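You operate a simulated robot arm through the tools that you are given. There is no shell and no other tool. Be economical: measure what you need, move in short steps, check, and stop when the job is done.

The job below is to be done with a simulated robot arm. You get a single attempt, and the scene is never put back.

Task
Take the tall black stopper and leave it on the white tag marked redo.

It is judged by the outcome, as a careful person would: the job done as asked, and still so three seconds after it is handed in. It fails if anything else is knocked over, pushed out of place, dropped, spilled or broken. A push-on lid holds only when it is set on centred and level and pressed home; a screw cap is set on level and turned clockwise until tight.

Robot
A 7-joint arm with a two-finger parallel gripper, fixed in place. Base frame: the origin is at the foot of the arm, x ahead of it, y to its left, z up; the work surface is at about z = 0. Lengths are in mm, angles in rad, forces in N, time in s.
With the tool pointing down near the work surface it reaches from about 240 to 620 mm from the base axis. Its first joint turns from -1.152 to 1.152 rad. Payload 2.6 kg.
The tool frame sits at the grasp point between the pads (the TCP): z along the fingers, y along the line on which they close. The tips reach 30 mm beyond it. The gripper opens to 94 mm. The fingers are 28 mm wide and 10 mm thick; the gripper's body (50 by 96 mm) begins 55 mm behind the TCP.
Orientation is told as [roll, pitch, yaw] about the base's x, y, z axes, in that order, counted from this pose: with the fingers straight down and closing along the base's y, the tool's x points along the base's -x, its y along +y and its z along -z.

Tools
- The arm moves only by the tool step_arm. Its argument "deltas" is a list of rows, each an object (a shift or turn left out is 0, a gripper value left out holds the last) with "travel": the shift along the base's x, y, z in mm, a list of three; "twist": the turn about the base's z in rad. In form: [{"travel": [tx, ty, tz], "twist": twist}, ...]. A call has 1 to 10 rows; each row shifts and turns the commanded pose from where the row before left it. "jaw" is the opening, from 0 (shut) to 1 (fully open), set as the call begins (left out, the last holds). A row lasts 0.2 s, in which the tool goes at most 50 mm and 0.15 rad; a call with a longer step from one row to the next is refused whole, and so is a gripper value outside its range. A pose out of reach is approached as far as the arm can. The call stops where the force on the tool passes 40 N (or 10 N more than at its start, if that is more) or the arm is blocked; 0.2 s more then pass. Each finger travels about 72 mm/s and halts on what it meets, pressing with about 21 N; the grip force reading is that of the motor and also rises with nothing between the fingers. The clock runs only during rows and for 0.2 s after the last one: add rows that do not move to give the fingers time. It gives the time, the measured TCP pose, the force on the tool (base axes), the opening and the grip force at its end, in the units of the frame above (readings bear some noise), and new pictures: "views" is both (left out), scene, wrist or none.
- Cameras (640 x 400 px; columns grow to the right, rows downward): "scene" is fixed at [19.7, 420.6, 565.5]; the picture's right is [-0.89, -0.45, 0.00], its down [-0.25, 0.49, -0.84] and it looks along [0.38, -0.75, -0.55] (base axes); focal length 366 px, centre (320, 200). "wrist" rides on the gripper at [-37, 0, -58] in the tool frame; the picture's right is [0.00, -1.00, 0.00], its down [0.97, 0.00, -0.24] and it looks along [0.24, 0.00, 0.97] (tool axes); focal length 218 px, centre (320, 200).
- locate(camera, pixels): there is no depth. For up to 12 entries [column, row, z] of the newest picture of that camera ("zoom" is the newest enlarged one), the place [x, y] in the base frame at which the ray of that pixel passes the height z, good to about 3 mm. No time passes.
- zoom(camera, box): a new picture of the part [left, top, right, bottom] of that camera's present view, enlarged. No time passes.
- close_job(): hands the job in; it is judged then, once.

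Work in short steps. Measure before you move; look again where a grasp or a placing could have gone wrong, and mend it. You have 60 turns and 120 pictures in all, those below and enlarged ones among them. Open the gripper and draw the arm clear of the work before you hand the job in, unless the task says otherwise; then end with one line.

The tools are called by a JSON object that holds its "op" and its "data". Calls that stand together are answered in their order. step_arm: Moves the arm, as the interface text tells. Its arguments: {"type":"object","properties":{"deltas":{"type":"array","items":{"type":"object","properties":{"travel":{"type":"array","items":{"type":"number"}},"twist":{"type":"number"}}}},"jaw":{"type":"number"},"views":{"type":"string","enum":["both","scene","wrist","none"]}},"required":["deltas"]} The other tools are called the same way: locate (camera, pixels) gives the place at which the rays of pixels pass given heights; zoom (camera, box) takes an enlarged picture of a part of a camera's view; close_job () hands the job in.

At the start:

```text
time: 0.0
position: [318.3, -98.5, 293.1]
orientation: [0.0, 0.001, -0.001]
ft_force: [-0.1, 0.0, 0.3]
width: 93.8
gripper_force: 0.1
```

scene: 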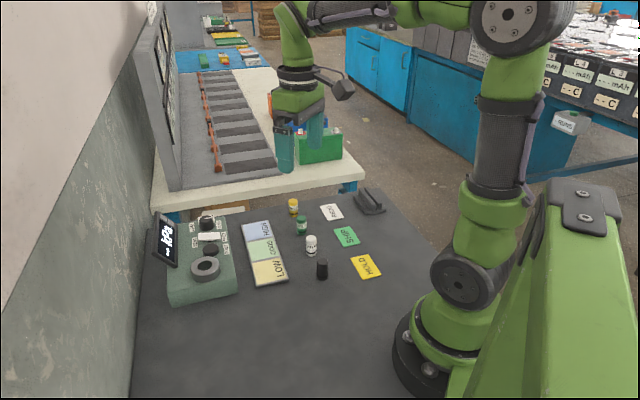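
wrist: 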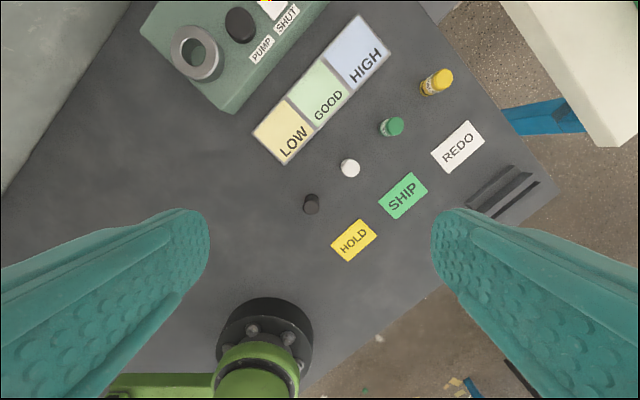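

The black cylinder shows at scene (322,269) and the REDO tag at (332,212). I'll zoom in on both and measure them.

{"op": "zoom", "data": {"camera": "scene", "box": [240, 180, 400, 290]}}

{"op": "locate", "data": {"camera": "scene", "pixels": [[322, 278, 0], [322, 261, 30], [332, 212, 0], [311, 255, 0], [302, 233, 0], [294, 213, 0], [365, 267, 0], [346, 237, 0]]}}

{"op": "locate", "data": {"camera": "wrist", "pixels": [[311, 204, 20], [458, 147, 0], [350, 168, 20], [432, 152, 0], [457, 173, 0], [485, 143, 0], [460, 121, 0]]}}

{"op": "zoom", "data": {"camera": "wrist", "box": [280, 60, 500, 270]}}

{"op": "zoom", "data": {"camera": "scene", "box": [140, 200, 250, 310]}}

```text
3.64 times, centred on (320, 235) of scene
```

zoom: 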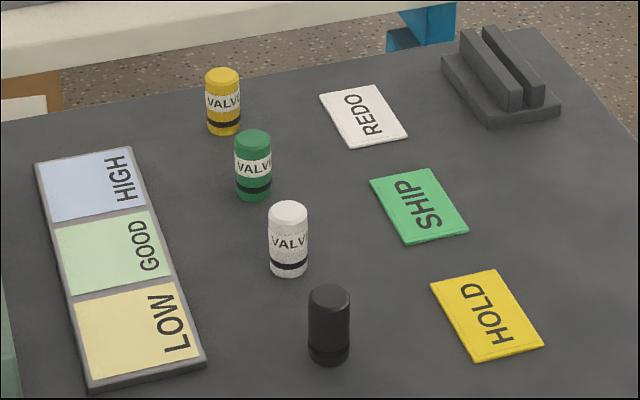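

```text
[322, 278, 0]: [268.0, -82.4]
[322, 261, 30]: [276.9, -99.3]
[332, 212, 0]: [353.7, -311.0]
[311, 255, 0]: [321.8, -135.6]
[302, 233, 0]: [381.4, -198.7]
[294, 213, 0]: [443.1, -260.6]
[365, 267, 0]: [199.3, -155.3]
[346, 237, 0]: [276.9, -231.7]
```

```text
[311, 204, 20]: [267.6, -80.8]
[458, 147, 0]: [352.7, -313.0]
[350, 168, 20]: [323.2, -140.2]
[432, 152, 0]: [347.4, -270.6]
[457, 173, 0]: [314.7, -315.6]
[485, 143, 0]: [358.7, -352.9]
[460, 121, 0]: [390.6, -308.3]
```

```text
1.90 times, centred on (390, 165) of wrist
```

zoom: 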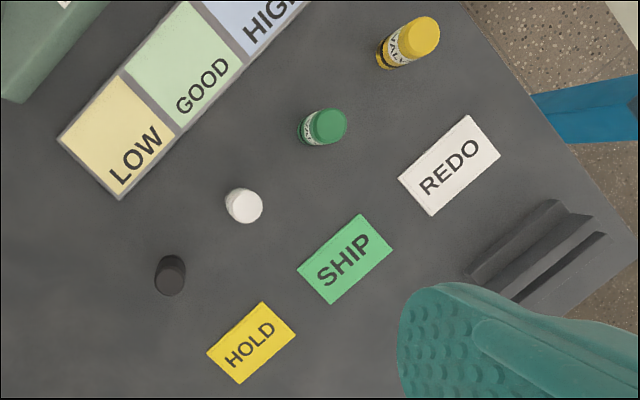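

```text
3.64 times, centred on (195, 255) of scene
```

zoom: 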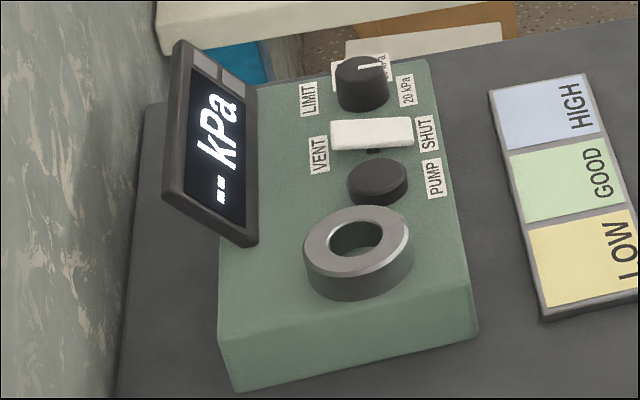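

The only loose black piece is the cylinder at about (268,-82), some 38 mm tall. REDO is centred at about (353,-312). I'll move above the stopper and look again before going down.

{"op": "step_arm", "data": {"deltas": [{"travel": [-17, 5, -40]}, {"travel": [-17, 6, -40]}, {"travel": [-16, 6, -40]}, {}, {}], "jaw": 1}}

```text
time: 1.2
position: [269.6, -82.6, 172.4]
orientation: [0.0, 0.0, 0.0]
ft_force: [-0.2, -0.3, 0.7]
width: 94.3
gripper_force: 0.0
```

scene: 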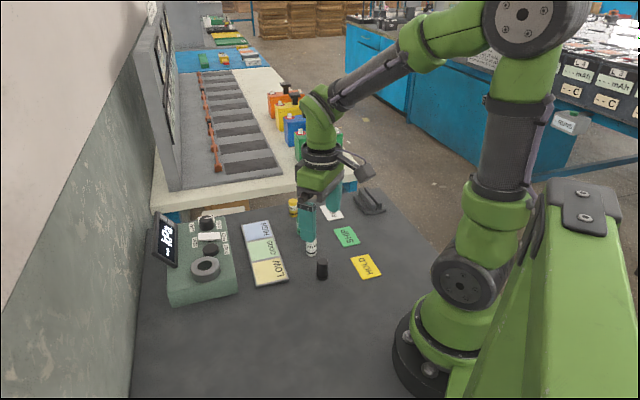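
wrist: 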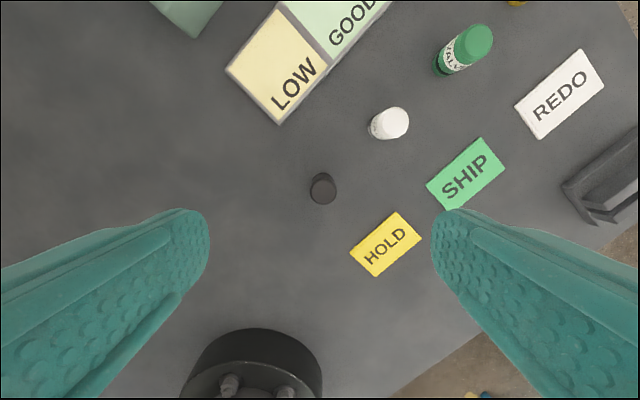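

The stopper now shows at wrist (322,188). I'll zoom and locate its top and base, and the corners of REDO.

{"op": "zoom", "data": {"camera": "wrist", "box": [290, 160, 354, 216]}}

{"op": "locate", "data": {"camera": "wrist", "pixels": [[323, 186, 38], [322, 193, 0], [514, 106, 0], [540, 139, 0], [605, 86, 0], [579, 48, 0]]}}

{"op": "zoom", "data": {"camera": "scene", "box": [290, 240, 354, 290]}}

```text
7.14 times, centred on (322, 188) of wrist
```

zoom: 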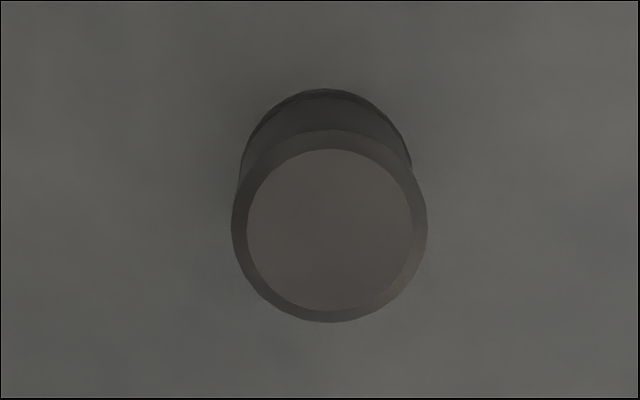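

```text
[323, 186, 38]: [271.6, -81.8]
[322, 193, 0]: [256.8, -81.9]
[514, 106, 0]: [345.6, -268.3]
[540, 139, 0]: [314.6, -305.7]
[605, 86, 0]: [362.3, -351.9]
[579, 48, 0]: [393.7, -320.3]
```

```text
8.00 times, centred on (322, 265) of scene
```

zoom: 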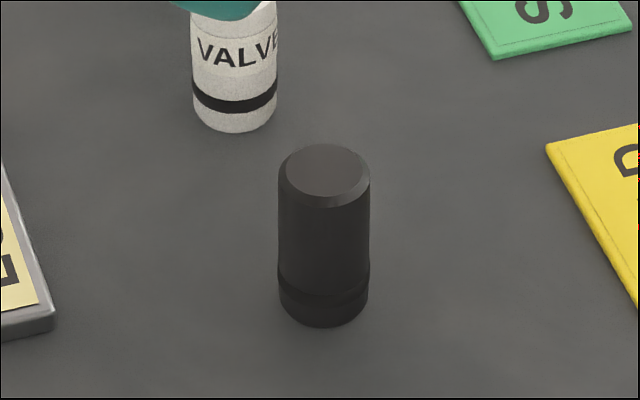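

From the zoom, the top face is centred at zoom (330,225). I'll locate that and the edges.

{"op": "locate", "data": {"camera": "wrist", "pixels": [[323.4, 192, 38], [323.4, 192, 45], [322.7, 172.5, 0], [309.6, 191, 38], [337, 191, 38], [311, 183, 0], [335, 183, 0]]}}

{"op": "locate", "data": {"camera": "zoom", "pixels": [[325, 326, 0], [279, 300, 0], [369, 300, 0], [325, 176, 38], [325, 176, 45]]}}

```text
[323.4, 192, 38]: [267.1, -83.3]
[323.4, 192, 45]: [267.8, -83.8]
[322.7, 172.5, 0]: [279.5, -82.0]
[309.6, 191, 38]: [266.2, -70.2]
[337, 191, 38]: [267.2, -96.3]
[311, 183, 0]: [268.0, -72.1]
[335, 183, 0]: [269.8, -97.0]
```

```text
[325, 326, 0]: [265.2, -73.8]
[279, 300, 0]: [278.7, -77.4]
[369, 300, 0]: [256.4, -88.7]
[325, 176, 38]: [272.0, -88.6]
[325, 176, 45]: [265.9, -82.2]
```

The stopper is centred at (267.5,-83.5), about 25 mm across and 44 mm tall. The fingers clear everything nearby, so I'll lower to z=40.

{"op": "step_arm", "data": {"deltas": [{"travel": [-2, -1, -35]}, {"travel": [0, 0, -35]}, {"travel": [0, 0, -35]}, {"travel": [0, 0, -27]}, {}, {}]}}

```text
time: 2.6
position: [268.9, -82.3, 39.4]
orientation: [0.0, 0.001, 0.0]
ft_force: [0.7, 0.6, -1.2]
width: 94.0
gripper_force: 0.0
```

scene: 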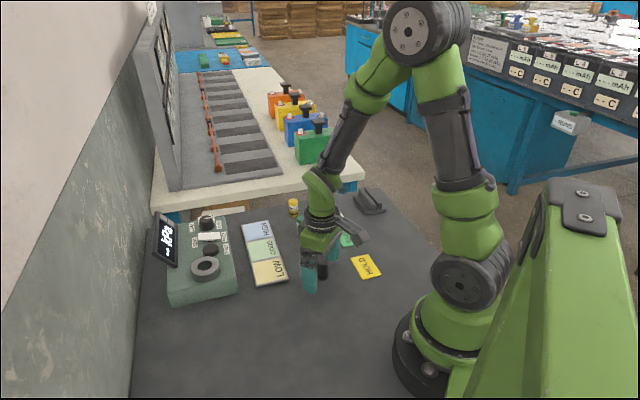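
wrist: 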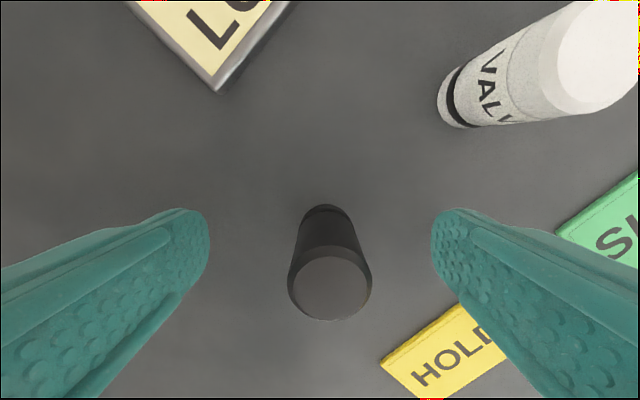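

The stopper is centred between the fingers at wrist column 330. I'll close the gripper.

{"op": "step_arm", "data": {"deltas": [{}, {}, {}, {}, {}, {}, {}], "jaw": 0}}

```text
time: 4.2
position: [268.9, -81.9, 39.2]
orientation: [-0.001, 0.001, 0.0]
ft_force: [0.1, -0.4, -0.2]
width: 22.4
gripper_force: 20.8
```

scene: 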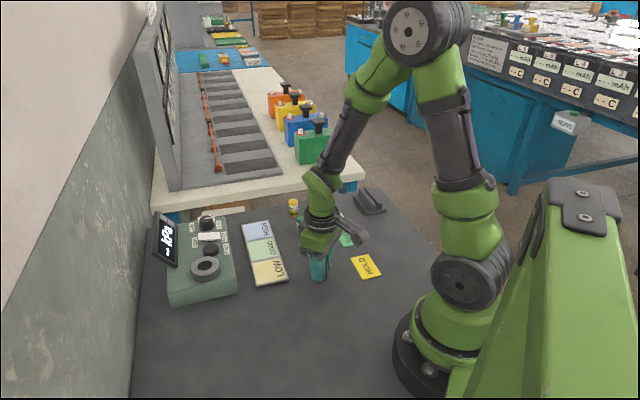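
wrist: 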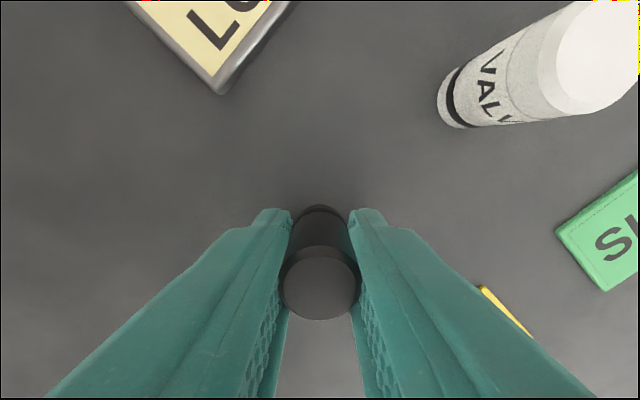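

The stopper is gripped at 22.4 mm wide. I'll lift it clear and carry it over REDO at (354,-311).

{"op": "step_arm", "data": {"deltas": [{"travel": [0, 0, 20]}, {"travel": [0, 0, 40]}, {"travel": [0, 0, 40]}, {"travel": [0, 0, 10]}, {"travel": [14, -38, 0]}, {"travel": [14, -38, 0]}, {"travel": [14, -38, 0]}, {"travel": [14, -38, 0]}, {"travel": [14, -38, 0]}, {"travel": [15, -39, 0]}], "views": "none"}}

{"op": "step_arm", "data": {"deltas": [{}, {}]}}

```text
time: 6.4
position: [350.1, -313.8, 150.7]
orientation: [0.0, 0.001, 0.0]
ft_force: [-0.9, 0.6, -0.4]
width: 22.0
gripper_force: 20.9
```

```text
time: 7.0
position: [349.8, -313.1, 150.3]
orientation: [-0.001, -0.001, 0.0]
ft_force: [0.3, 0.0, -0.5]
width: 21.9
gripper_force: 20.9
```

scene: 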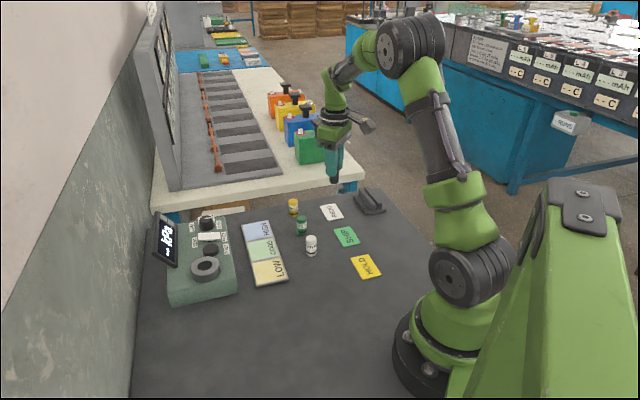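
wrist: 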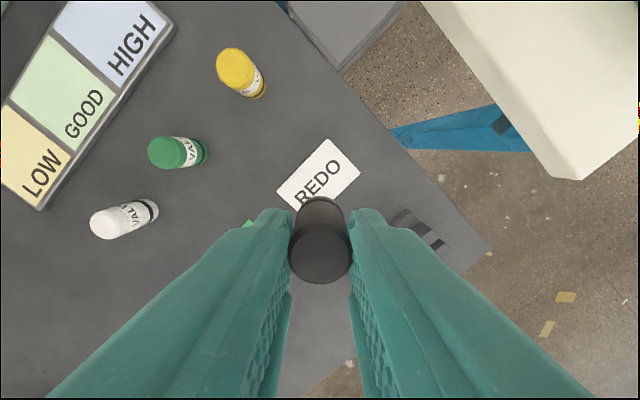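

The stopper is held over REDO, and the dark block shows at wrist (420,235). I'll locate the block edges and the visible REDO corners.

{"op": "locate", "data": {"camera": "wrist", "pixels": [[276, 187, 0], [329, 139, 0], [361, 172, 0], [408, 208, 25], [392, 218, 0], [450, 245, 0]]}}

{"op": "zoom", "data": {"camera": "scene", "box": [290, 140, 400, 230]}}

{"op": "zoom", "data": {"camera": "wrist", "box": [250, 130, 470, 290]}}

```text
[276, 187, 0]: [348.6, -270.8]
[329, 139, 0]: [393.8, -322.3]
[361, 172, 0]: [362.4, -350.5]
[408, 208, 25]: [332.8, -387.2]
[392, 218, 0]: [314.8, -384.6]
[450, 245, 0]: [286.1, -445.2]
```

```text
4.44 times, centred on (345, 185) of scene
```

zoom: 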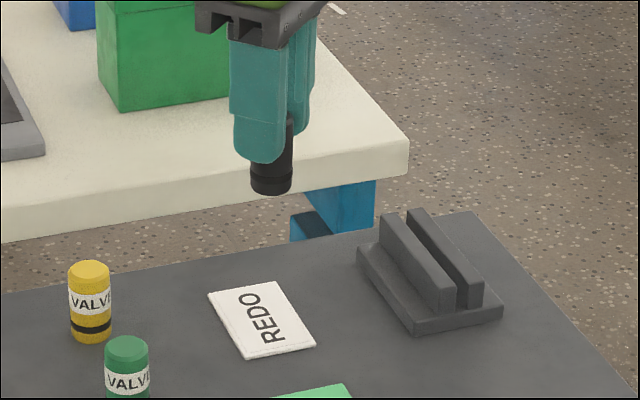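

```text
2.50 times, centred on (360, 210) of wrist
```

zoom: 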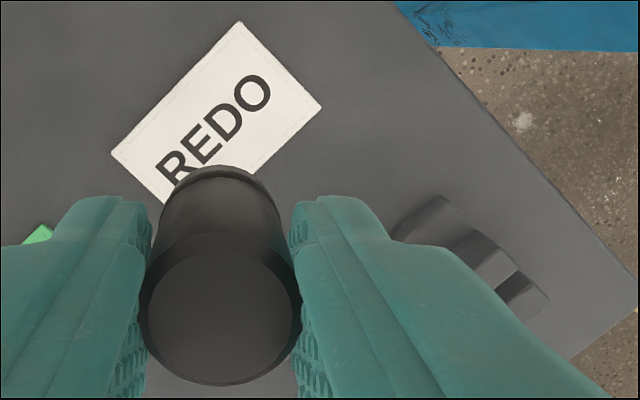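

REDO's centre is about (355,-311), and the block is clear of the fingers with its near edge around y=-380. I'll shift slightly and lower to just above the tag.

{"op": "step_arm", "data": {"deltas": [{"travel": [3, 1, -5]}, {"travel": [3, 1, -30]}, {"travel": [0, 0, -30]}, {"travel": [0, 0, -25]}, {"travel": [0, 0, -12]}, {}, {}]}}

```text
time: 8.2
position: [360.6, -312.0, 52.7]
orientation: [-0.006, -0.009, -0.002]
ft_force: [0.5, 0.5, 8.0]
width: 21.5
gripper_force: 20.8
stopped in row 6: the force on the tool passed its limit (the readings are from after the stop); the commanded pose is now the measured one
```

scene: 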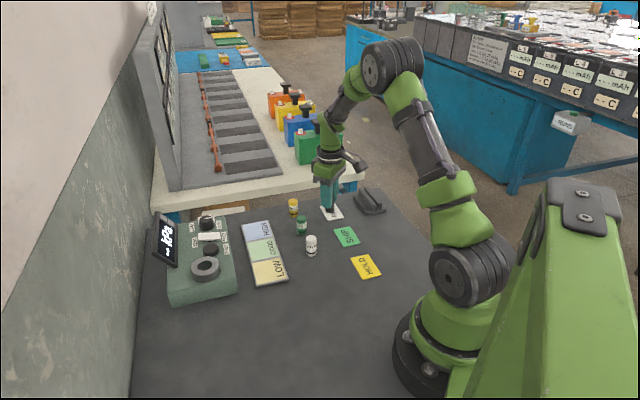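
wrist: 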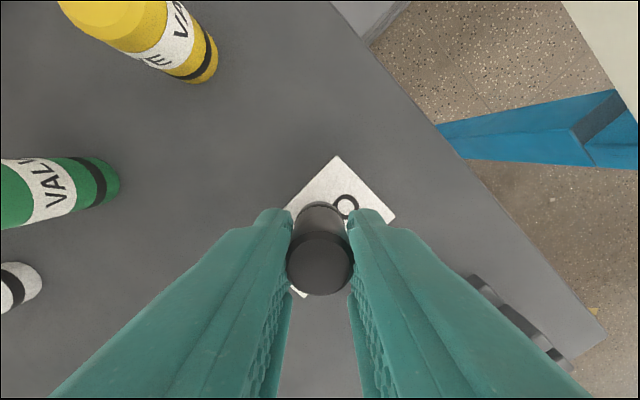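

Contact came at z=52.7, about 10 mm higher than expected, so the stopper may have slipped down in the grip. I'll look closely before releasing.

{"op": "zoom", "data": {"camera": "scene", "box": [300, 165, 364, 225]}}

{"op": "zoom", "data": {"camera": "wrist", "box": [250, 140, 410, 310]}}

```text
6.67 times, centred on (332, 195) of scene
```

zoom: 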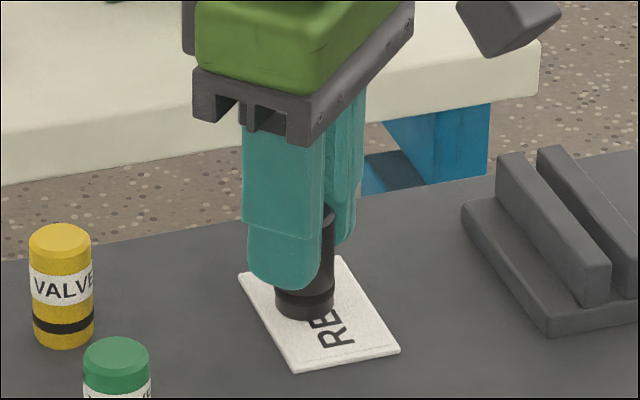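

```text
2.35 times, centred on (330, 225) of wrist
```

zoom: 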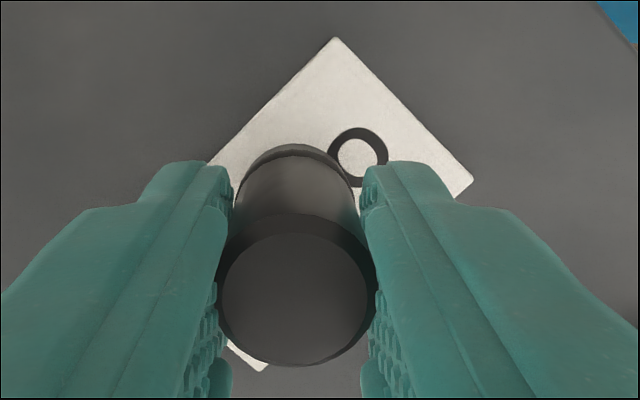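

The stopper is upright and touching the tag, but about 5 mm off centre towards +x. I'll lift it slightly, shift it and lower gently.

{"op": "step_arm", "data": {"deltas": [{"travel": [0, 0, 5]}, {"travel": [-5, 1, 0]}, {}, {"travel": [0, 0, -2]}, {"travel": [0, 0, -1]}, {}, {}]}}

```text
time: 9.8
position: [354.7, -311.4, 53.5]
orientation: [-0.004, -0.007, -0.002]
ft_force: [0.4, -0.3, 3.2]
width: 21.9
gripper_force: 21.0
```

scene: 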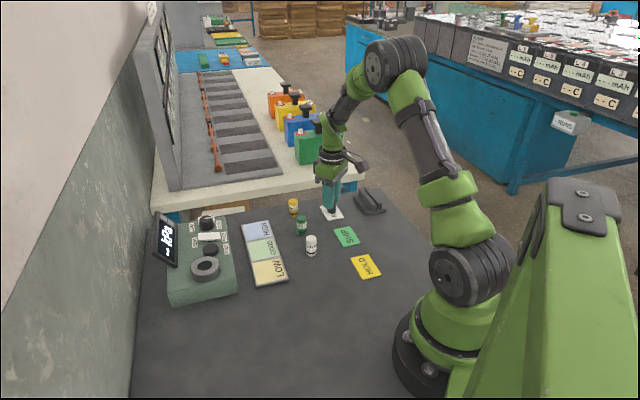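
wrist: 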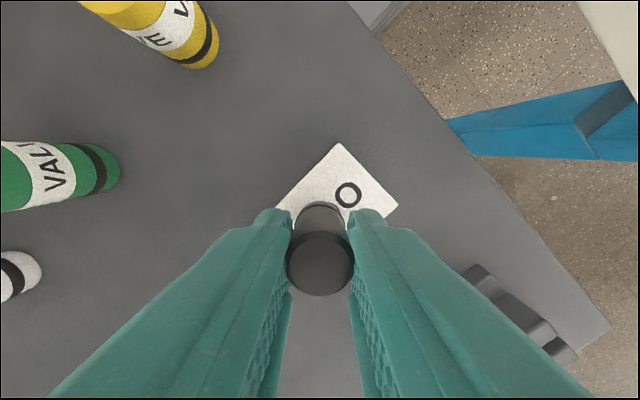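

The force reads 3.2 N, so it may be touching lightly. I'll check the seating in a zoom.

{"op": "zoom", "data": {"camera": "scene", "box": [308, 180, 356, 225]}}

{"op": "step_arm", "data": {"deltas": [{"travel": [0, 0, -1]}, {}, {}], "views": "none"}}

```text
8.89 times, centred on (332, 202) of scene
```

zoom: 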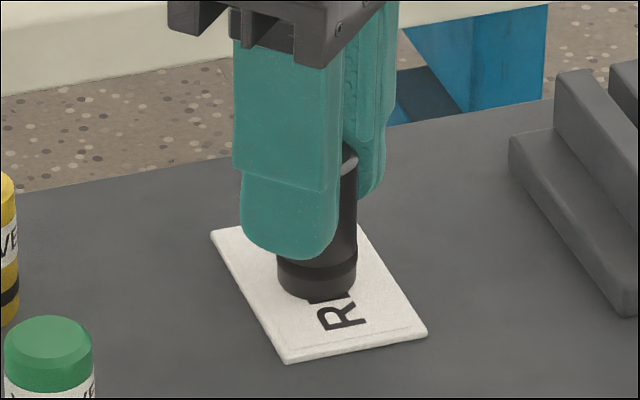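

```text
time: 10.7
position: [354.3, -309.7, 52.6]
orientation: [-0.005, -0.007, -0.001]
ft_force: [-0.8, -0.5, 9.8]
width: 21.4
gripper_force: 21.3
```

The base sits near the tag's centre with 9.8 N of contact force, so it is seated. I'll ease up 1 mm and then open part way.

{"op": "step_arm", "data": {"deltas": [{"travel": [0, 0, 0.8]}, {}], "views": "none"}}

{"op": "step_arm", "data": {"deltas": [{}, {}, {}, {}], "jaw": 0.6}}

```text
time: 11.2
position: [355.9, -309.5, 53.7]
orientation: [-0.004, -0.008, -0.003]
ft_force: [0.3, 1.1, 7.5]
width: 21.6
gripper_force: 21.3
```

```text
time: 12.2
position: [355.4, -309.9, 53.3]
orientation: [-0.004, -0.008, -0.001]
ft_force: [0.5, -0.2, -0.9]
width: 56.4
gripper_force: 0.0
```

scene: 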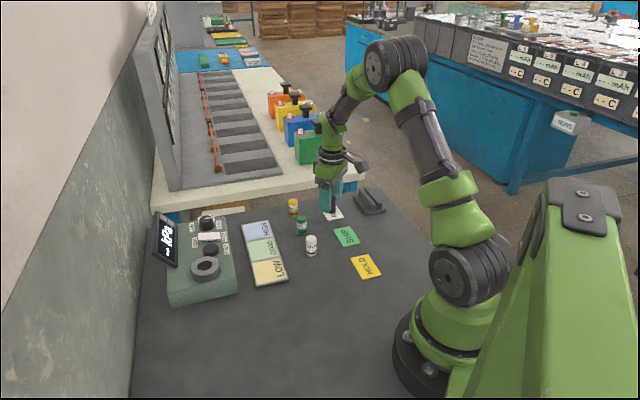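
wrist: 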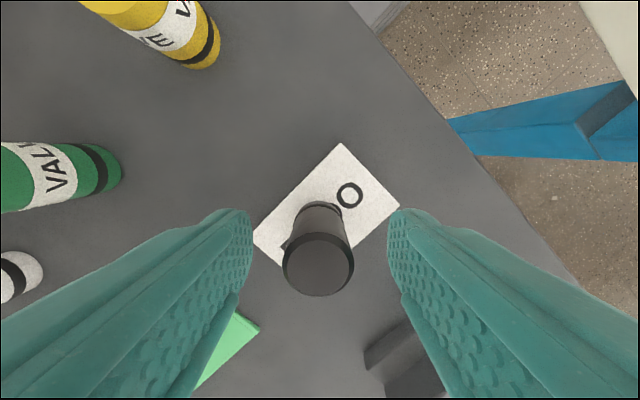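

The stopper stands upright on the tag and the fingers are clear of it. I'll raise the arm straight up and then draw back.

{"op": "step_arm", "data": {"deltas": [{"travel": [0, 0, 25]}, {"travel": [0, 0, 40]}, {"travel": [0, 0, 40]}, {"travel": [0, 0, 40]}, {"travel": [-10, 40, 20]}, {"travel": [-10, 40, 0]}, {"travel": [-10, 40, 0]}, {"travel": [-5, 40, 0]}, {}]}}

{"op": "zoom", "data": {"camera": "scene", "box": [260, 170, 400, 280]}}

```text
time: 14.2
position: [319.9, -148.5, 221.4]
orientation: [-0.003, -0.007, 0.0]
ft_force: [-0.1, 0.7, 0.1]
width: 56.5
gripper_force: 0.0
```

scene: 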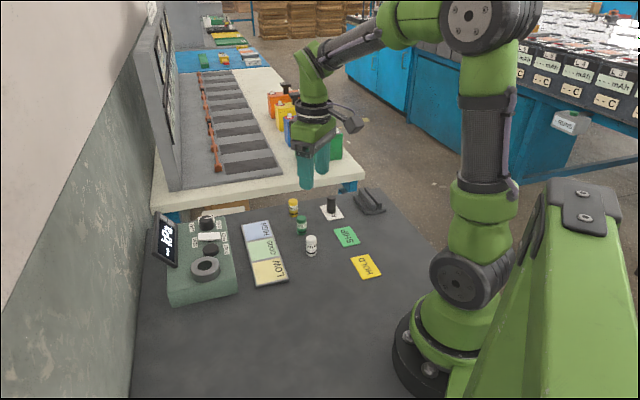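
wrist: 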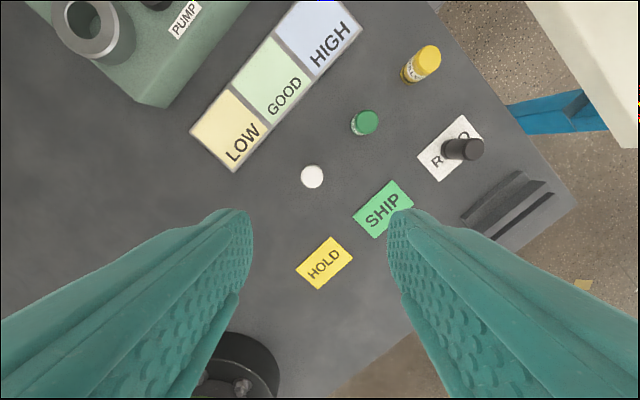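

```text
3.64 times, centred on (330, 225) of scene
```

zoom: 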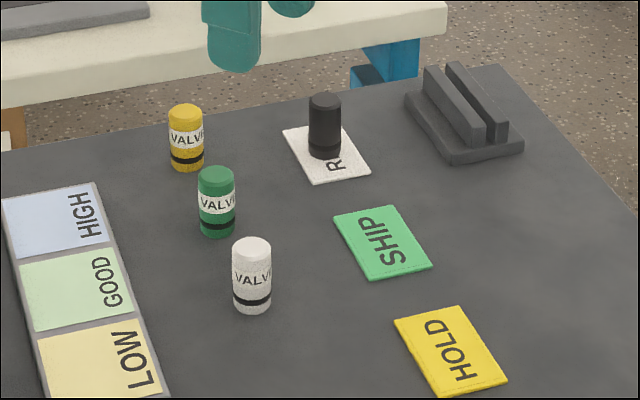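

The stopper stands upright within the REDO tag and nothing else has moved. I'm handing the job in.

{"op": "close_job", "data": {}}

```text
The job is handed in.
```

The tall black stopper is standing upright on the white REDO tag, the arm is clear, and nothing else was moved.
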